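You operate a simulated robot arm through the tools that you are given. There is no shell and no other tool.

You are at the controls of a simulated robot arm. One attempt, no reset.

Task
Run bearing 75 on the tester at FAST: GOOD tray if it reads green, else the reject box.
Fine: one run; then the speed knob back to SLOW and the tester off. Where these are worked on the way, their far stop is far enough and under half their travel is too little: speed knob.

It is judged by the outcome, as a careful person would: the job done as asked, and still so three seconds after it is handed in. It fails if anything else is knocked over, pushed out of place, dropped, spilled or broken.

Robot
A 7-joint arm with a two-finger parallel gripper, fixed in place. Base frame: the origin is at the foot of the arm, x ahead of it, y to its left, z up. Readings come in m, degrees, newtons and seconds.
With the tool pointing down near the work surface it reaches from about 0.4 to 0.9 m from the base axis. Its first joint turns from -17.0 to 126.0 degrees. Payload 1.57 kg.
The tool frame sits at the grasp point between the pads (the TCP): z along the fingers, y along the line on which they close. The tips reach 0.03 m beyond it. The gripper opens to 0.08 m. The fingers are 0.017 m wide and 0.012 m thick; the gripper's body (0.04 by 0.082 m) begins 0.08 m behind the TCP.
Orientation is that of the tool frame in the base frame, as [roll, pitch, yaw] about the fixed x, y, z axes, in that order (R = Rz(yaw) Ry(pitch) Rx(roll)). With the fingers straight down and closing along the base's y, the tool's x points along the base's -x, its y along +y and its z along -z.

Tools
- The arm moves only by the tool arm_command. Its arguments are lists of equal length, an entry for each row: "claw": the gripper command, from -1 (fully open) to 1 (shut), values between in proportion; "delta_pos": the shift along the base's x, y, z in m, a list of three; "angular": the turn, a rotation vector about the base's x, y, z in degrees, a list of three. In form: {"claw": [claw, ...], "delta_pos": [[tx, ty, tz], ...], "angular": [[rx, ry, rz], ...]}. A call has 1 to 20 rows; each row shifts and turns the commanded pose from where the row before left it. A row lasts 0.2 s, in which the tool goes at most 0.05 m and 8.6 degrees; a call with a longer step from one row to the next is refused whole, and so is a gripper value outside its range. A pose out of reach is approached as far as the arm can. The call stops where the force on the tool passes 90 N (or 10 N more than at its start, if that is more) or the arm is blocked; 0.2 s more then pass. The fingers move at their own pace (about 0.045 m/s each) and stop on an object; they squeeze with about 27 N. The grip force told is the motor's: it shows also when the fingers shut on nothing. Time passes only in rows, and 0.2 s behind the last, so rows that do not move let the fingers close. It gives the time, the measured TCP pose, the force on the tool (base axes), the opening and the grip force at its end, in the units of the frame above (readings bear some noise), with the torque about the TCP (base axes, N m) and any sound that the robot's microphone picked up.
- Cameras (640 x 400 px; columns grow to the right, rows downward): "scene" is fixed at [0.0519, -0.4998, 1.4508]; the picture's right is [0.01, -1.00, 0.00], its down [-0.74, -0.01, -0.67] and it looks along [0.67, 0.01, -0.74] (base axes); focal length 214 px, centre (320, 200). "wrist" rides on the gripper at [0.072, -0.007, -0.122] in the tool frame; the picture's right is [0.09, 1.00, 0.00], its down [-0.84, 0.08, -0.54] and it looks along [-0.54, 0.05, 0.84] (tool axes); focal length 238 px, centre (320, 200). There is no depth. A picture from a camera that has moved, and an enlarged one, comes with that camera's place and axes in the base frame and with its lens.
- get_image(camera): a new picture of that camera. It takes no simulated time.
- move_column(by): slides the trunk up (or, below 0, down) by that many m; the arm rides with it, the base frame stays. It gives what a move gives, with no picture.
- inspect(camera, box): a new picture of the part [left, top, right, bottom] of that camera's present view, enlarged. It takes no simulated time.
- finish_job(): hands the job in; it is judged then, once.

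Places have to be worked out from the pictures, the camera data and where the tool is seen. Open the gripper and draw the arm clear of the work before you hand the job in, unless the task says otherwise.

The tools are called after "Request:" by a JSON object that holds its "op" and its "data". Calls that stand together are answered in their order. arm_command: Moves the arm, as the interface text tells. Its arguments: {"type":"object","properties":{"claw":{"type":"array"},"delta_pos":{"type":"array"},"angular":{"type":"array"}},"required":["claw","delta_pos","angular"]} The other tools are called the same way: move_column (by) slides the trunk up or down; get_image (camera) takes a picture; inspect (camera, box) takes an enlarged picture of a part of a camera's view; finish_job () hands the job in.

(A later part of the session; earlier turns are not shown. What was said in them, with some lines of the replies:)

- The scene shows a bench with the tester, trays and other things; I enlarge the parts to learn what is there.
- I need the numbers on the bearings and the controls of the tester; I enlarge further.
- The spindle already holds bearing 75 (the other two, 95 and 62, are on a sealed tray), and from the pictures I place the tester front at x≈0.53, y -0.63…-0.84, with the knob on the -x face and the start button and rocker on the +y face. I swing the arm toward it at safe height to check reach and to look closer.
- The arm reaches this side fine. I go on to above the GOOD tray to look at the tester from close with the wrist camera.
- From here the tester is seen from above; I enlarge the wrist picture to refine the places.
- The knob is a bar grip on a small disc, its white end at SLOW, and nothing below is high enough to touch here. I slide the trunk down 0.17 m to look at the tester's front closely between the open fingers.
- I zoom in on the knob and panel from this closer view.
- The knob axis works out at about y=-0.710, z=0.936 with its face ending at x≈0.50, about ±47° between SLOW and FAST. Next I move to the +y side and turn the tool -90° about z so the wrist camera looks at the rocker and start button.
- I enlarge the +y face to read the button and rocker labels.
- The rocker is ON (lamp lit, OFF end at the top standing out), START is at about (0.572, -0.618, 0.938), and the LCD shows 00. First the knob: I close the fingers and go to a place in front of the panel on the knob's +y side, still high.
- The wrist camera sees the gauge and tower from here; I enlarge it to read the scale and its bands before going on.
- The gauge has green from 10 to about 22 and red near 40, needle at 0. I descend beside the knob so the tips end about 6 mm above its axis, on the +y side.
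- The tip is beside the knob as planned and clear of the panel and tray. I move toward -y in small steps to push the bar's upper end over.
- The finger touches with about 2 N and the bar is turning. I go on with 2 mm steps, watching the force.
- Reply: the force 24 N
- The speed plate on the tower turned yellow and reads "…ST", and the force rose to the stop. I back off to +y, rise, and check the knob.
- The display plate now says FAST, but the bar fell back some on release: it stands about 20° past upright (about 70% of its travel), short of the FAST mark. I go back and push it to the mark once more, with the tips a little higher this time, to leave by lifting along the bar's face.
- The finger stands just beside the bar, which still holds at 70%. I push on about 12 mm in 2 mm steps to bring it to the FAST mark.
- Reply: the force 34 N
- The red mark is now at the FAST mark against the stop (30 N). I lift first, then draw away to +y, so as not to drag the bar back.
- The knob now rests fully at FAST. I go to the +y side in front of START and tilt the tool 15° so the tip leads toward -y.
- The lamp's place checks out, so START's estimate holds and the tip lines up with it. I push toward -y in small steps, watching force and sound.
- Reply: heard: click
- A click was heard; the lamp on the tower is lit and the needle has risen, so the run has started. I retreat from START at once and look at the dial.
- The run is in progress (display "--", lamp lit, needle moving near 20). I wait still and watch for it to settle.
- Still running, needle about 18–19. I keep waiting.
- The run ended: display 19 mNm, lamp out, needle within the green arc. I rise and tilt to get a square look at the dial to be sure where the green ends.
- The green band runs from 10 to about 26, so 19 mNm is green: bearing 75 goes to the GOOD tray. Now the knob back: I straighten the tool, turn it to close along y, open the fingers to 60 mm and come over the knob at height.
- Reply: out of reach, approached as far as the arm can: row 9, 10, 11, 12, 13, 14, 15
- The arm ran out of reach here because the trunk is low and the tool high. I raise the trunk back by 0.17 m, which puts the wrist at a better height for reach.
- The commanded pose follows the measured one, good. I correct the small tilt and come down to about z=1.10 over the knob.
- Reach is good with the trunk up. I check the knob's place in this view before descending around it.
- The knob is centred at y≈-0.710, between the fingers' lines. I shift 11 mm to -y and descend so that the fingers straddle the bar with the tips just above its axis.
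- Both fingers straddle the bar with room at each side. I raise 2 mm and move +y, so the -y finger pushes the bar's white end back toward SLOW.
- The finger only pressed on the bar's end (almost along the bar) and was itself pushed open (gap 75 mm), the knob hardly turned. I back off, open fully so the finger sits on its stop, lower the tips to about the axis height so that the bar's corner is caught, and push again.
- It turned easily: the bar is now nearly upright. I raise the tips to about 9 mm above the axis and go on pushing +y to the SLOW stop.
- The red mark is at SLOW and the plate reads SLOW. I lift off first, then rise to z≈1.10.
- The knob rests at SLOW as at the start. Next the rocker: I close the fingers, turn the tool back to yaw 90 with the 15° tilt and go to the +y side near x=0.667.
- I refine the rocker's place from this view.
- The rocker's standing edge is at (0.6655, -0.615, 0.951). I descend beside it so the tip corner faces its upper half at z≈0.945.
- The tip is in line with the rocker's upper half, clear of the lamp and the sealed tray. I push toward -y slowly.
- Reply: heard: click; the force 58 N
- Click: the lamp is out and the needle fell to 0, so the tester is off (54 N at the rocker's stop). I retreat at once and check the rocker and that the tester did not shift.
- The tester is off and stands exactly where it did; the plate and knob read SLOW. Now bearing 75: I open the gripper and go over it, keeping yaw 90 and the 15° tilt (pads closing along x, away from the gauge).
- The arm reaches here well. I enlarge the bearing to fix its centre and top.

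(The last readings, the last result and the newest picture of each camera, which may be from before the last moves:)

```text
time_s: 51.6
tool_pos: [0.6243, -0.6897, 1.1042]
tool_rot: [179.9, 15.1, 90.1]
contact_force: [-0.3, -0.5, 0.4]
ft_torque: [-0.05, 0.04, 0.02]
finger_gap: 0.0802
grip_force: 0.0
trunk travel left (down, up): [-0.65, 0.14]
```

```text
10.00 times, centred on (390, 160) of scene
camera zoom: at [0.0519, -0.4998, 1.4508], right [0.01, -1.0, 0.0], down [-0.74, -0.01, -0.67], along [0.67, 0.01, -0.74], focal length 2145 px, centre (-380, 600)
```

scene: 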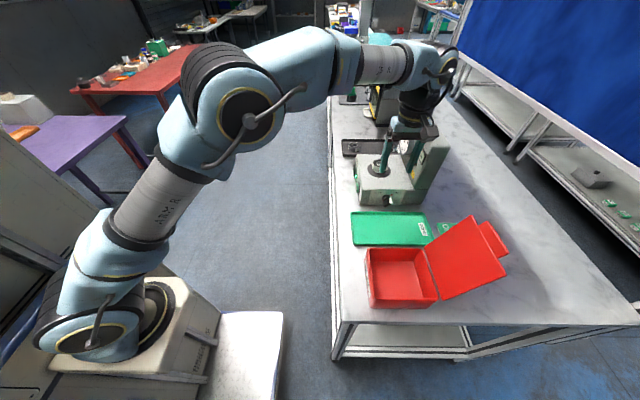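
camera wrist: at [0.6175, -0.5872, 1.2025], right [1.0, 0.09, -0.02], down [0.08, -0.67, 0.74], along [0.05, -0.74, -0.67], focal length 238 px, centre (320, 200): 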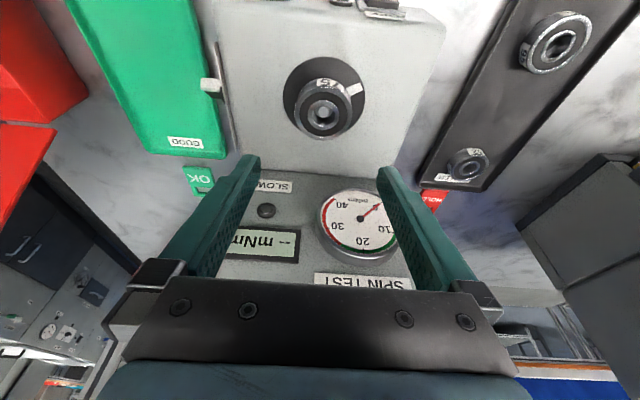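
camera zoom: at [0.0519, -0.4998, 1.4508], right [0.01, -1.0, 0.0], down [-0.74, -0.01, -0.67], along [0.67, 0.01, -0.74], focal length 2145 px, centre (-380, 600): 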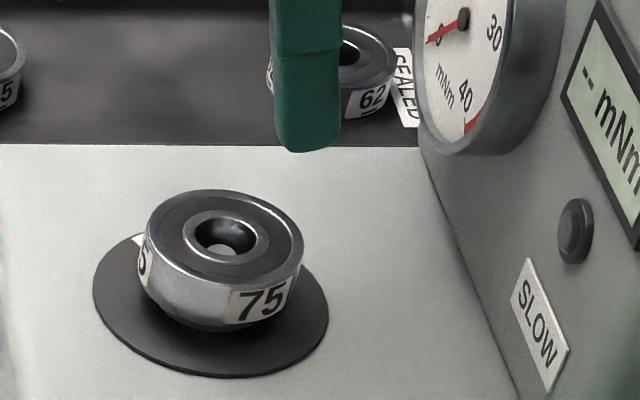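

The bearing's top centre comes out at (0.625, -0.694, 1.0005), 52 mm wide, about 20 mm tall, over the disc at z≈0.972. I descend with open fingers to TCP z=1.010, tips a few mm above the disc.

Request:
{"op": "arm_command", "data": {"claw": [-1, -1, -1, -1, -1], "delta_pos": [[0.001, 0.0005, -0.028], [0, 0, -0.028], [0, 0, -0.022], [0, 0, -0.016], [0, 0, 0]], "angular": [[0, 0, 0], [0, 0, 0], [0, 0, 0], [0, 0, 0], [0, 0, 0]]}}

Request:
{"op": "get_image", "data": {"camera": "wrist"}}

Request:
{"op": "inspect", "data": {"camera": "scene", "box": [350, 120, 430, 190]}}

```text
time_s: 52.8
tool_pos: [0.6237, -0.688, 1.0073]
tool_rot: [180.0, 15.0, 90.0]
contact_force: [-0.6, -0.6, 0.1]
ft_torque: [0.0, -0.02, 0.02]
finger_gap: 0.0799
grip_force: 0.1
trunk travel left (down, up): [-0.65, 0.14]
```

```text
taken
camera wrist: at [0.6178, -0.5864, 1.1069], right [1.0, 0.09, -0.02], down [0.08, -0.67, 0.74], along [0.05, -0.74, -0.67], focal length 238 px, centre (320, 200)
```

wrist: 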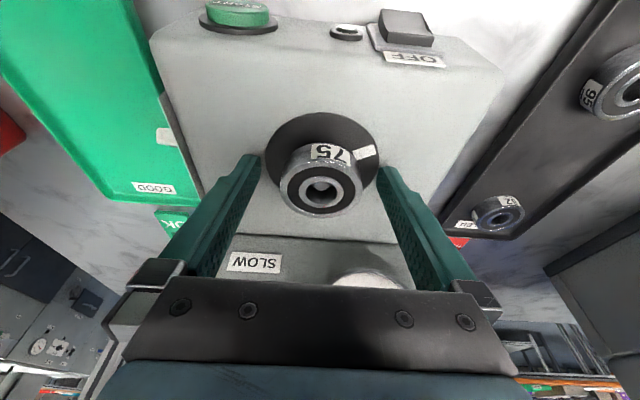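

```text
5.71 times, centred on (390, 155) of scene
camera zoom: at [0.0519, -0.4998, 1.4508], right [0.01, -1.0, 0.0], down [-0.74, -0.01, -0.67], along [0.67, 0.01, -0.74], focal length 1226 px, centre (-80, 457)
```

zoom: 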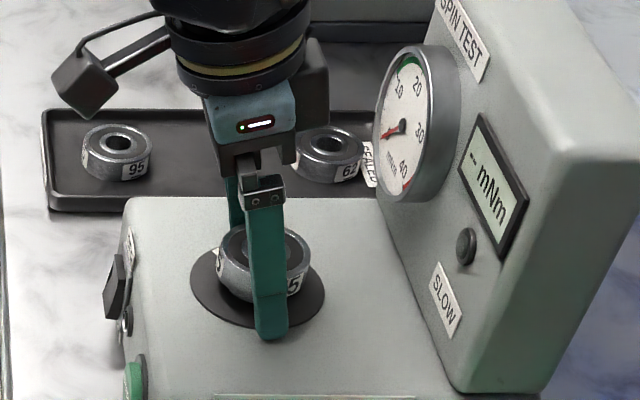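

The fingers straddle bearing 75 evenly. I raise 2 mm and close on it.

Request:
{"op": "arm_command", "data": {"claw": [-1, 1, 1, 1, 1, 1], "delta_pos": [[0.001, 0, 0.002], [0, 0, 0], [0, 0, 0], [0, 0, 0], [0, 0, 0], [0, 0, 0]], "angular": [[0, 0, 0], [0, 0, 0], [0, 0, 0], [0, 0, 0], [0, 0, 0], [0, 0, 0]]}}

Request:
{"op": "inspect", "data": {"camera": "scene", "box": [350, 120, 430, 190]}}

```text
time_s: 54.2
tool_pos: [0.6247, -0.6881, 1.01]
tool_rot: [179.9, 15.0, 90.0]
contact_force: [-0.2, 0.8, 0.1]
ft_torque: [0.01, 0.02, 0.02]
finger_gap: 0.0505
grip_force: 26.8
trunk travel left (down, up): [-0.65, 0.14]
```

```text
5.71 times, centred on (390, 155) of scene
camera zoom: at [0.0519, -0.4998, 1.4508], right [0.01, -1.0, 0.0], down [-0.74, -0.01, -0.67], along [0.67, 0.01, -0.74], focal length 1226 px, centre (-80, 457)
```

zoom: 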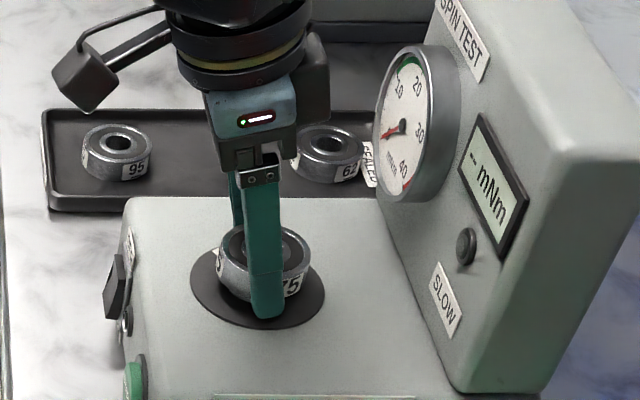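

The grip holds the ring at 50.5 mm with 27 N. I lift straight up, slowly at first, off the spindle.

Request:
{"op": "arm_command", "data": {"claw": [1, 1, 1, 1, 1, 1, 1], "delta_pos": [[0, 0, 0.004], [0, 0, 0.006], [0, 0, 0.01], [0, 0, 0.015], [0, 0, 0.02], [0, 0, 0.025], [0, 0, 0]], "angular": [[0, 0, 0], [0, 0, 0], [0, 0, 0], [0, 0, 0], [0, 0, 0], [0, 0, 0], [0, 0, 0]]}}

Request:
{"op": "get_image", "data": {"camera": "wrist"}}

Request:
{"op": "inspect", "data": {"camera": "scene", "box": [340, 90, 440, 200]}}

```text
time_s: 55.8
tool_pos: [0.6253, -0.6917, 1.0896]
tool_rot: [180.0, 14.9, 90.0]
contact_force: [0.0, 0.3, -1.4]
ft_torque: [0.0, 0.08, -0.01]
finger_gap: 0.0511
grip_force: 26.5
trunk travel left (down, up): [-0.65, 0.14]
```

```text
taken
camera wrist: at [0.6189, -0.5888, 1.1881], right [1.0, 0.09, -0.02], down [0.08, -0.67, 0.74], along [0.05, -0.74, -0.67], focal length 238 px, centre (320, 200)
```

wrist: 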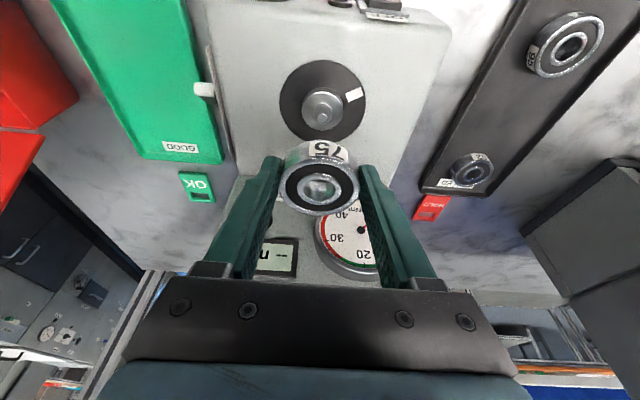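

```text
3.64 times, centred on (390, 145) of scene
camera zoom: at [0.0519, -0.4998, 1.4508], right [0.01, -1.0, 0.0], down [-0.74, -0.01, -0.67], along [0.67, 0.01, -0.74], focal length 780 px, centre (66, 400)
```

zoom: 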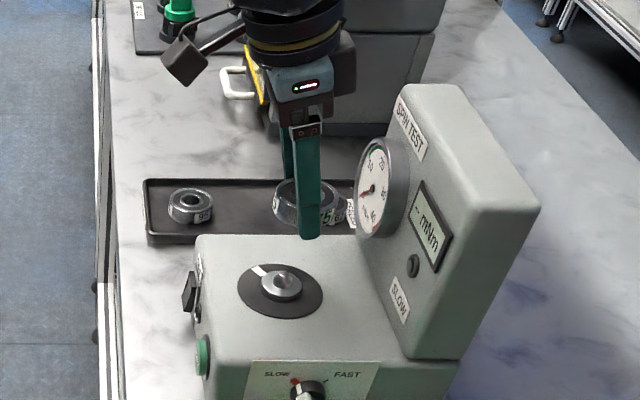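

Bearing 75 is off the spindle, held level. I carry it toward -x to above the middle of the GOOD tray at about (0.438, -0.70).

Request:
{"op": "arm_command", "data": {"claw": [1, 1, 1, 1, 1, 1, 1], "delta_pos": [[-0.02, 0, 0.01], [-0.035, 0, 0], [-0.035, 0, 0], [-0.035, 0, 0], [-0.035, 0, 0], [-0.027, 0, 0], [0, 0, 0]], "angular": [[0, 0, 0], [0, 0, 0], [0, 0, 0], [0, 0, 0], [0, 0, 0], [0, 0, 0], [0, 0, 0]]}}

Request:
{"op": "get_image", "data": {"camera": "wrist"}}

Request:
{"op": "get_image", "data": {"camera": "scene"}}

```text
time_s: 57.4
tool_pos: [0.4392, -0.6901, 1.1013]
tool_rot: [179.9, 15.0, 90.0]
contact_force: [0.4, 0.7, -0.3]
ft_torque: [0.01, -0.01, 0.02]
finger_gap: 0.0512
grip_force: 26.9
trunk travel left (down, up): [-0.65, 0.14]
```

```text
taken
camera wrist: at [0.4338, -0.5877, 1.2003], right [1.0, 0.09, -0.02], down [0.08, -0.67, 0.74], along [0.05, -0.74, -0.67], focal length 238 px, centre (320, 200)
```

wrist: 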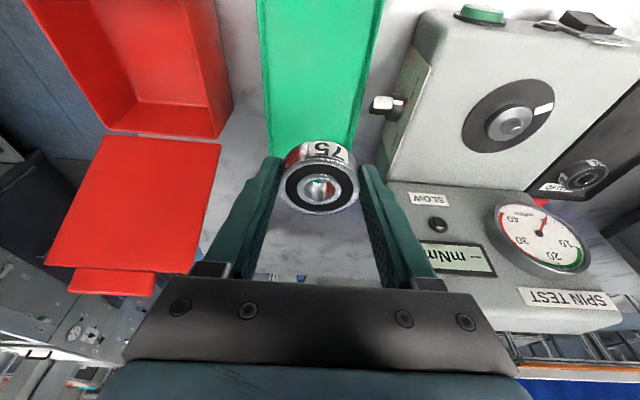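

```text
taken
```

scene: 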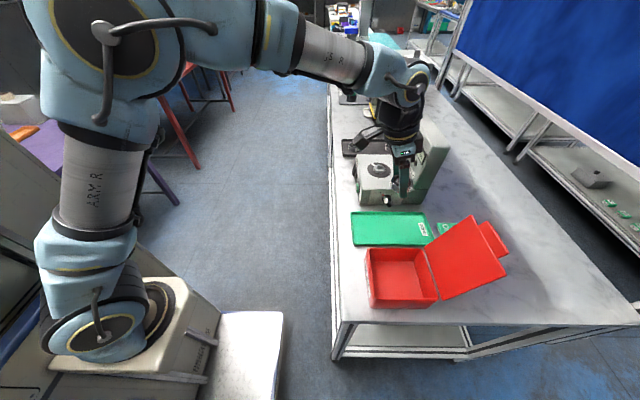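

The bearing hangs over the tray, clear of the knob and the reject lid. I descend to about z=0.955 and check the remaining height.

Request:
{"op": "arm_command", "data": {"claw": [1, 1, 1, 1, 1, 1], "delta_pos": [[-0.004, 0, -0.03], [0, 0, -0.03], [0, 0, -0.03], [0, 0, -0.03], [0, 0, -0.026], [0, 0, 0]], "angular": [[0, 0, 0], [0, 0, 0], [0, 0, 0], [0, 0, 0], [0, 0, 0], [0, 0, 0]]}}

Request:
{"op": "get_image", "data": {"camera": "wrist"}}

Request:
{"op": "inspect", "data": {"camera": "scene", "box": [340, 160, 450, 260]}}

```text
time_s: 58.8
tool_pos: [0.433, -0.6889, 0.9536]
tool_rot: [179.8, 15.1, 90.0]
contact_force: [0.1, 0.4, -1.6]
ft_torque: [0.03, -0.01, -0.02]
finger_gap: 0.0512
grip_force: 26.8
trunk travel left (down, up): [-0.65, 0.14]
```

```text
taken
camera wrist: at [0.4286, -0.587, 1.0543], right [1.0, 0.09, -0.02], down [0.08, -0.67, 0.74], along [0.05, -0.74, -0.67], focal length 238 px, centre (320, 200)
```

wrist: 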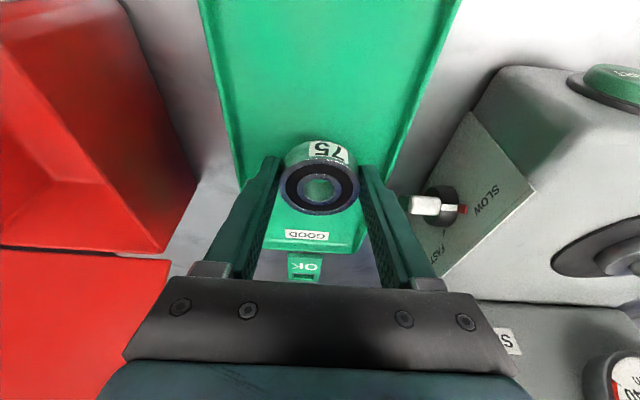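

```text
4.00 times, centred on (395, 210) of scene
camera zoom: at [0.0519, -0.4998, 1.4508], right [0.01, -1.0, 0.0], down [-0.74, -0.01, -0.67], along [0.67, 0.01, -0.74], focal length 858 px, centre (20, 160)
```

zoom: 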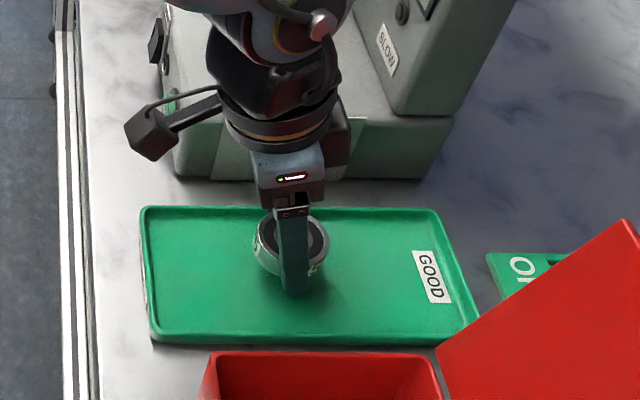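

About 18 mm remain between tips and tray floor. I go down 12 mm, then in small steps to feel the floor.

Request:
{"op": "arm_command", "data": {"claw": [1, 1, 1, 1, 1], "delta_pos": [[0, 0, -0.006], [0, 0, -0.004], [0, 0, -0.002], [0, 0, -0.002], [0, 0, 0]], "angular": [[0, 0, 0], [0, 0, 0], [0, 0, 0], [0, 0, 0], [0, 0, 0]]}}

Request:
{"op": "inspect", "data": {"camera": "scene", "box": [370, 200, 430, 250]}}

```text
time_s: 60.0
tool_pos: [0.4344, -0.6891, 0.941]
tool_rot: [179.8, 15.0, 90.0]
contact_force: [-0.9, -0.1, -1.3]
ft_torque: [0.02, 0.02, -0.04]
finger_gap: 0.0509
grip_force: 27.0
trunk travel left (down, up): [-0.65, 0.14]
```

```text
8.00 times, centred on (400, 225) of scene
camera zoom: at [0.0519, -0.4998, 1.4508], right [0.01, -1.0, 0.0], down [-0.74, -0.01, -0.67], along [0.67, 0.01, -0.74], focal length 1716 px, centre (-320, 0)
```

zoom: 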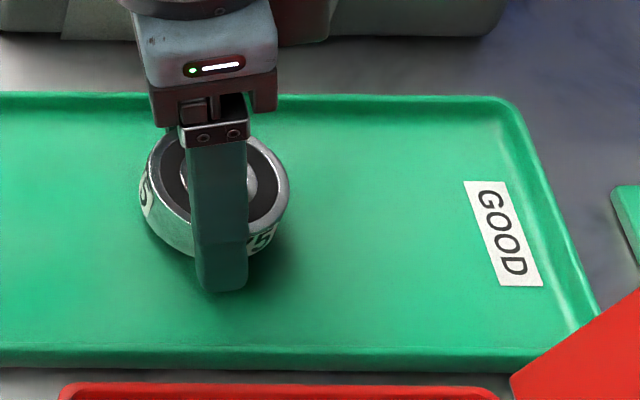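

No contact yet at z=0.941. I continue down in 1.5 mm steps and check the force.

Request:
{"op": "arm_command", "data": {"claw": [1, 1, 1, 1], "delta_pos": [[0, 0, -0.0015], [0, 0, -0.0015], [0, 0, -0.0015], [0, 0, 0]], "angular": [[0, 0, 0], [0, 0, 0], [0, 0, 0], [0, 0, 0]]}}

```text
time_s: 61.0
tool_pos: [0.4346, -0.6882, 0.9367]
tool_rot: [180.0, 15.0, 89.9]
contact_force: [-1.0, 0.4, -2.4]
ft_torque: [-0.02, 0.02, -0.03]
finger_gap: 0.0508
grip_force: 27.0
trunk travel left (down, up): [-0.65, 0.14]
```

Still free (z=0.937). Further down in the same small steps.

Request:
{"op": "arm_command", "data": {"claw": [1, 1, 1], "delta_pos": [[0, 0, -0.0015], [0, 0, -0.0015], [0, 0, 0]], "angular": [[0, 0, 0], [0, 0, 0], [0, 0, 0]]}}

Request:
{"op": "inspect", "data": {"camera": "scene", "box": [370, 200, 430, 250]}}

```text
time_s: 61.8
tool_pos: [0.4339, -0.6884, 0.9362]
tool_rot: [179.8, 15.3, 90.0]
contact_force: [-0.7, 6.9, 30.1]
ft_torque: [0.22, 0.86, -0.42]
finger_gap: 0.0511
grip_force: 27.2
trunk travel left (down, up): [-0.65, 0.14]
```

```text
8.00 times, centred on (400, 225) of scene
camera zoom: at [0.0519, -0.4998, 1.4508], right [0.01, -1.0, 0.0], down [-0.74, -0.01, -0.67], along [0.67, 0.01, -0.74], focal length 1716 px, centre (-320, 0)
```

zoom: 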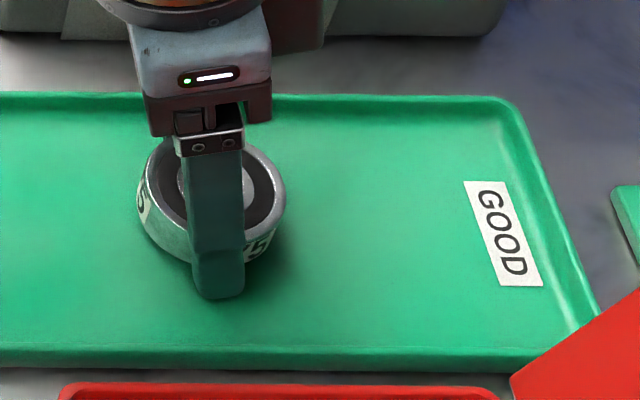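

Contact: 30 N, so the bearing or tips rest on the tray floor at TCP z≈0.9365. I ease up 2 mm to take the load off and open the fingers to 66 mm.

Request:
{"op": "arm_command", "data": {"claw": [1, 1, 0.0, -0.65, -0.65, -0.65], "delta_pos": [[0, 0, 0.002], [0, 0, 0], [0, 0, 0], [0, 0, 0], [0, 0, 0], [0, 0, 0]], "angular": [[0, 0, 0], [0, 0, 0], [0, 0, 0], [0, 0, 0], [0, 0, 0], [0, 0, 0]]}}

Request:
{"op": "get_image", "data": {"camera": "wrist"}}

Request:
{"op": "inspect", "data": {"camera": "scene", "box": [370, 200, 430, 250]}}

```text
time_s: 63.2
tool_pos: [0.4366, -0.689, 0.9363]
tool_rot: [179.7, 15.2, 90.2]
contact_force: [12.8, -8.9, 23.3]
ft_torque: [-0.25, 0.25, 0.46]
finger_gap: 0.0543
grip_force: 0.1
trunk travel left (down, up): [-0.65, 0.14]
```

```text
taken
camera wrist: at [0.4297, -0.5869, 1.035], right [1.0, 0.09, -0.02], down [0.08, -0.67, 0.74], along [0.05, -0.74, -0.67], focal length 238 px, centre (320, 200)
```

wrist: 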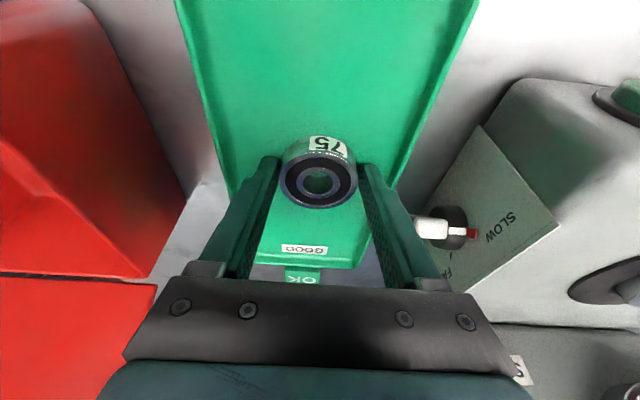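

```text
8.00 times, centred on (400, 225) of scene
camera zoom: at [0.0519, -0.4998, 1.4508], right [0.01, -1.0, 0.0], down [-0.74, -0.01, -0.67], along [0.67, 0.01, -0.74], focal length 1716 px, centre (-320, 0)
```

zoom: 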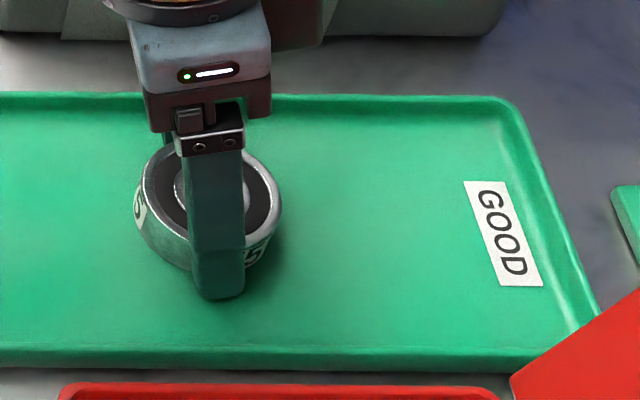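

The fingers have let go only partly (54 mm) with the tips still bearing on the floor. I rise 3 mm and let them finish opening.

Request:
{"op": "arm_command", "data": {"claw": [-0.65, -0.65, -0.65, -0.65], "delta_pos": [[0, 0, 0.0015], [0, 0, 0.0015], [0, 0, 0], [0, 0, 0]], "angular": [[0, 0, 0], [0, 0, 0], [0, 0, 0], [0, 0, 0]]}}

Request:
{"op": "get_image", "data": {"camera": "wrist"}}

Request:
{"op": "inspect", "data": {"camera": "scene", "box": [370, 200, 430, 250]}}

```text
time_s: 64.2
tool_pos: [0.4326, -0.6871, 0.9364]
tool_rot: [-180.0, 14.8, 90.0]
contact_force: [-0.8, -0.3, 0.4]
ft_torque: [-0.01, -0.06, 0.04]
finger_gap: 0.0632
grip_force: 0.1
trunk travel left (down, up): [-0.65, 0.14]
```

```text
taken
camera wrist: at [0.4275, -0.5864, 1.0357], right [1.0, 0.09, -0.02], down [0.08, -0.67, 0.74], along [0.05, -0.74, -0.67], focal length 238 px, centre (320, 200)
```

wrist: 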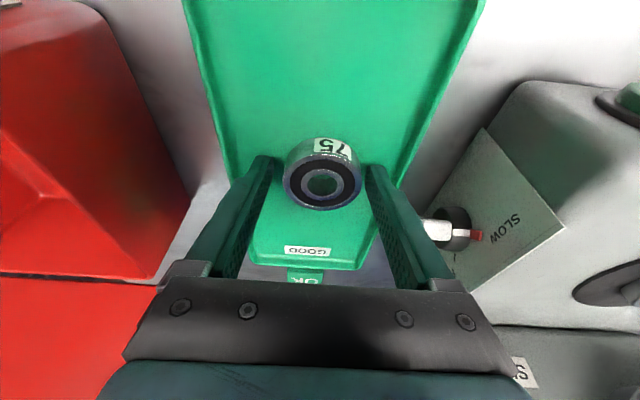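

```text
8.00 times, centred on (400, 225) of scene
camera zoom: at [0.0519, -0.4998, 1.4508], right [0.01, -1.0, 0.0], down [-0.74, -0.01, -0.67], along [0.67, 0.01, -0.74], focal length 1716 px, centre (-320, 0)
```

zoom: 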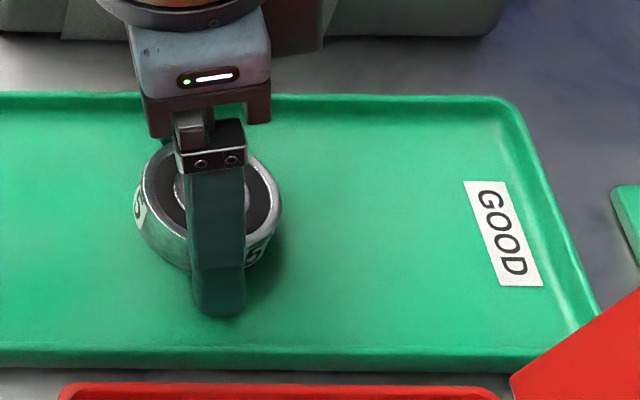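

The fingers are free of the ring and the bearing sits on the tray floor. I raise the hand straight up.

Request:
{"op": "arm_command", "data": {"claw": [-0.65, -0.65, -0.65, -0.65, -0.65, -0.65, -0.65], "delta_pos": [[0.001, 0, 0.003], [0, 0, 0.008], [0, 0, 0.015], [0, 0, 0.03], [0, 0, 0.04], [0, 0, 0.04], [0, 0, 0.04]], "angular": [[0, 0, 0], [0, 0, 0], [0, 0, 0], [0, 0, 0], [0, 0, 0], [0, 0, 0], [0, 0, 0]]}}

Request:
{"op": "get_image", "data": {"camera": "wrist"}}

Request:
{"op": "inspect", "data": {"camera": "scene", "box": [340, 160, 460, 260]}}

```text
time_s: 65.8
tool_pos: [0.4356, -0.69, 1.1141]
tool_rot: [-179.9, 15.0, 90.0]
contact_force: [-0.4, 0.6, -0.4]
ft_torque: [0.02, 0.02, 0.02]
finger_gap: 0.0659
grip_force: 0.1
trunk travel left (down, up): [-0.65, 0.14]
```

```text
taken
camera wrist: at [0.4297, -0.5884, 1.2128], right [1.0, 0.09, -0.02], down [0.08, -0.67, 0.74], along [0.05, -0.74, -0.67], focal length 238 px, centre (320, 200)
```

wrist: 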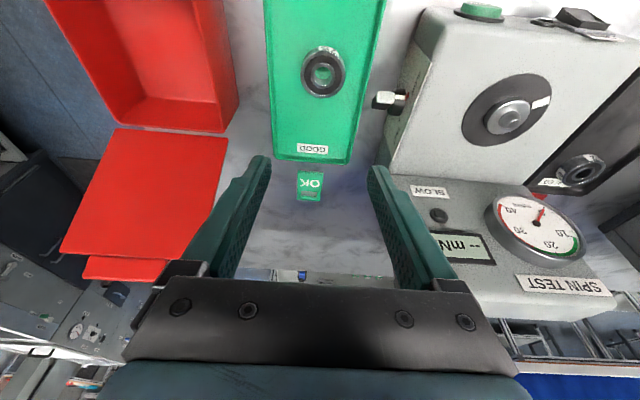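

```text
4.00 times, centred on (400, 210) of scene
camera zoom: at [0.0519, -0.4998, 1.4508], right [0.01, -1.0, 0.0], down [-0.74, -0.01, -0.67], along [0.67, 0.01, -0.74], focal length 858 px, centre (0, 160)
```

zoom: 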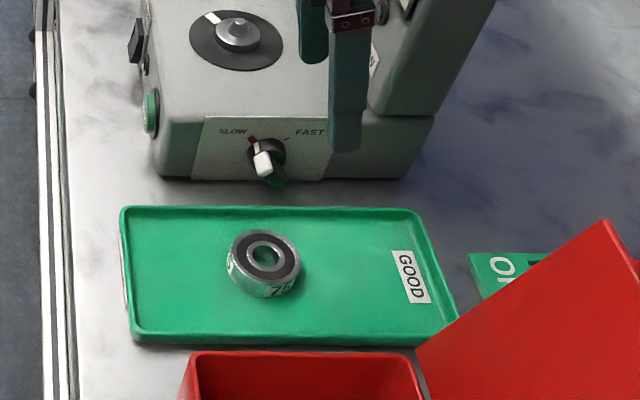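

Bearing 75 lies flat in the GOOD tray, and the tray has not moved. I draw the arm clear toward +y, open, and take a last look at everything.

Request:
{"op": "arm_command", "data": {"claw": [-1, -1, -1, -1, -1, -1, -1, -1, -1], "delta_pos": [[0, 0.01, 0.02], [0, 0.03, 0.02], [0, 0.04, 0.02], [0, 0.045, 0.01], [0, 0.045, 0.01], [0, 0.045, 0], [0, 0.045, 0], [0, 0.04, 0], [0, 0, 0]], "angular": [[0, 0, 0], [0, 0, 0], [0, 0, 0], [0, 0, 0], [7.5, 0, 0], [7.5, 0, 0], [0, 0, 0], [0, 0, 0], [0, 0, 0]]}}

Request:
{"op": "get_image", "data": {"camera": "scene"}}

Request:
{"op": "inspect", "data": {"camera": "scene", "box": [330, 90, 490, 210]}}

Request:
{"op": "inspect", "data": {"camera": "scene", "box": [330, 200, 530, 320]}}

Request:
{"op": "inspect", "data": {"camera": "scene", "box": [345, 150, 425, 210]}}

```text
time_s: 67.8
tool_pos: [0.4351, -0.3868, 1.1936]
tool_rot: [180.0, -0.1, 90.0]
contact_force: [0.7, -0.4, 0.2]
ft_torque: [0.02, 0.01, 0.03]
finger_gap: 0.0803
grip_force: 0.1
trunk travel left (down, up): [-0.65, 0.14]
```

```text
taken
```

scene: 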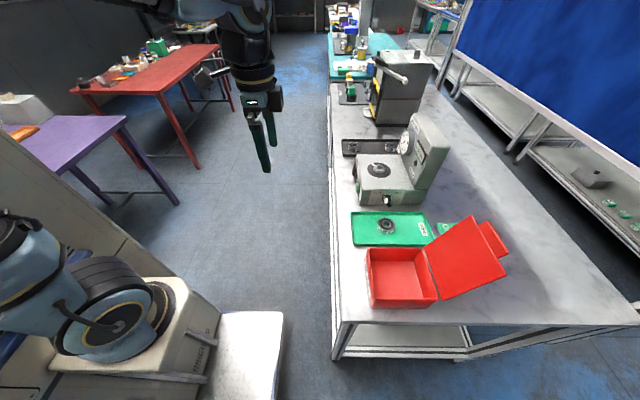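

```text
3.33 times, centred on (410, 150) of scene
camera zoom: at [0.0519, -0.4998, 1.4508], right [0.01, -1.0, 0.0], down [-0.74, -0.01, -0.67], along [0.67, 0.01, -0.74], focal length 715 px, centre (20, 367)
```

zoom: 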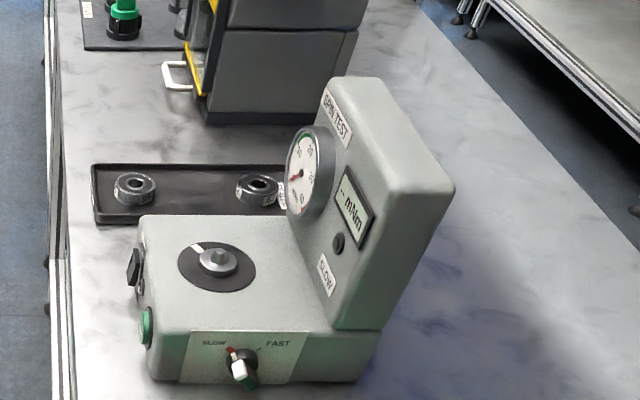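

```text
3.20 times, centred on (430, 260) of scene
camera zoom: at [0.0519, -0.4998, 1.4508], right [0.01, -1.0, 0.0], down [-0.74, -0.01, -0.67], along [0.67, 0.01, -0.74], focal length 686 px, centre (-32, 8)
```

zoom: 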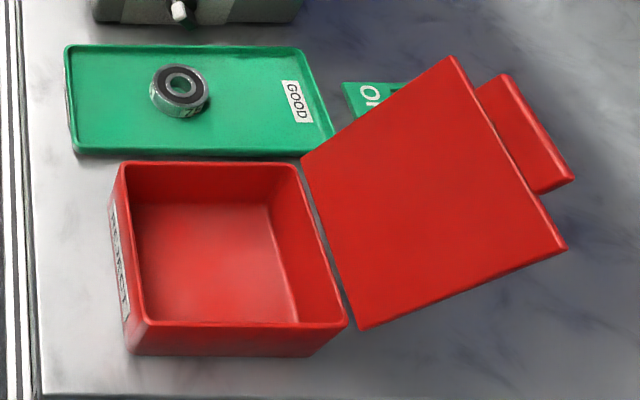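

```text
6.67 times, centred on (385, 180) of scene
camera zoom: at [0.0519, -0.4998, 1.4508], right [0.01, -1.0, 0.0], down [-0.74, -0.01, -0.67], along [0.67, 0.01, -0.74], focal length 1430 px, centre (-113, 333)
```

zoom: 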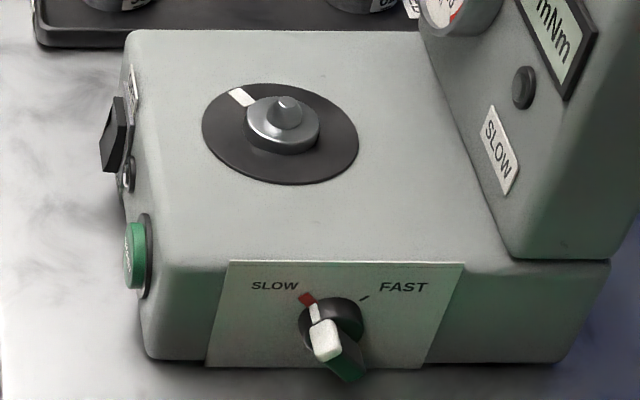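

Everything checks out: bearing 75 is in the GOOD tray after one FAST run that read 19 mNm (green). The knob is back at SLOW, the rocker is at OFF with its lamp out, nothing else has moved, and the arm is clear and open. I hand the job in.

Request:
{"op": "finish_job", "data": {}}

```text
The job is handed in.
```

Bearing 75 read 19 mNm on its one FAST run. The green band on the dial runs from 10 to about 26, so it went in the GOOD tray.

- **Tester:** the speed knob is back at SLOW and the tester is off, with its lamp out.
- **Knob moves:** the first push toward FAST fell short of the mark when released, so I pushed the knob again to the FAST stop before starting the run. Getting it back to SLOW also took a second approach.
- **Forces:** the rocker took up to 54 N at its stop. I set the bearing down with about 30 N at contact. In the last pictures the tester, trays and other bearings are where they started.
- **Arm:** the gripper is open and clear of the bench. The job has been handed in.
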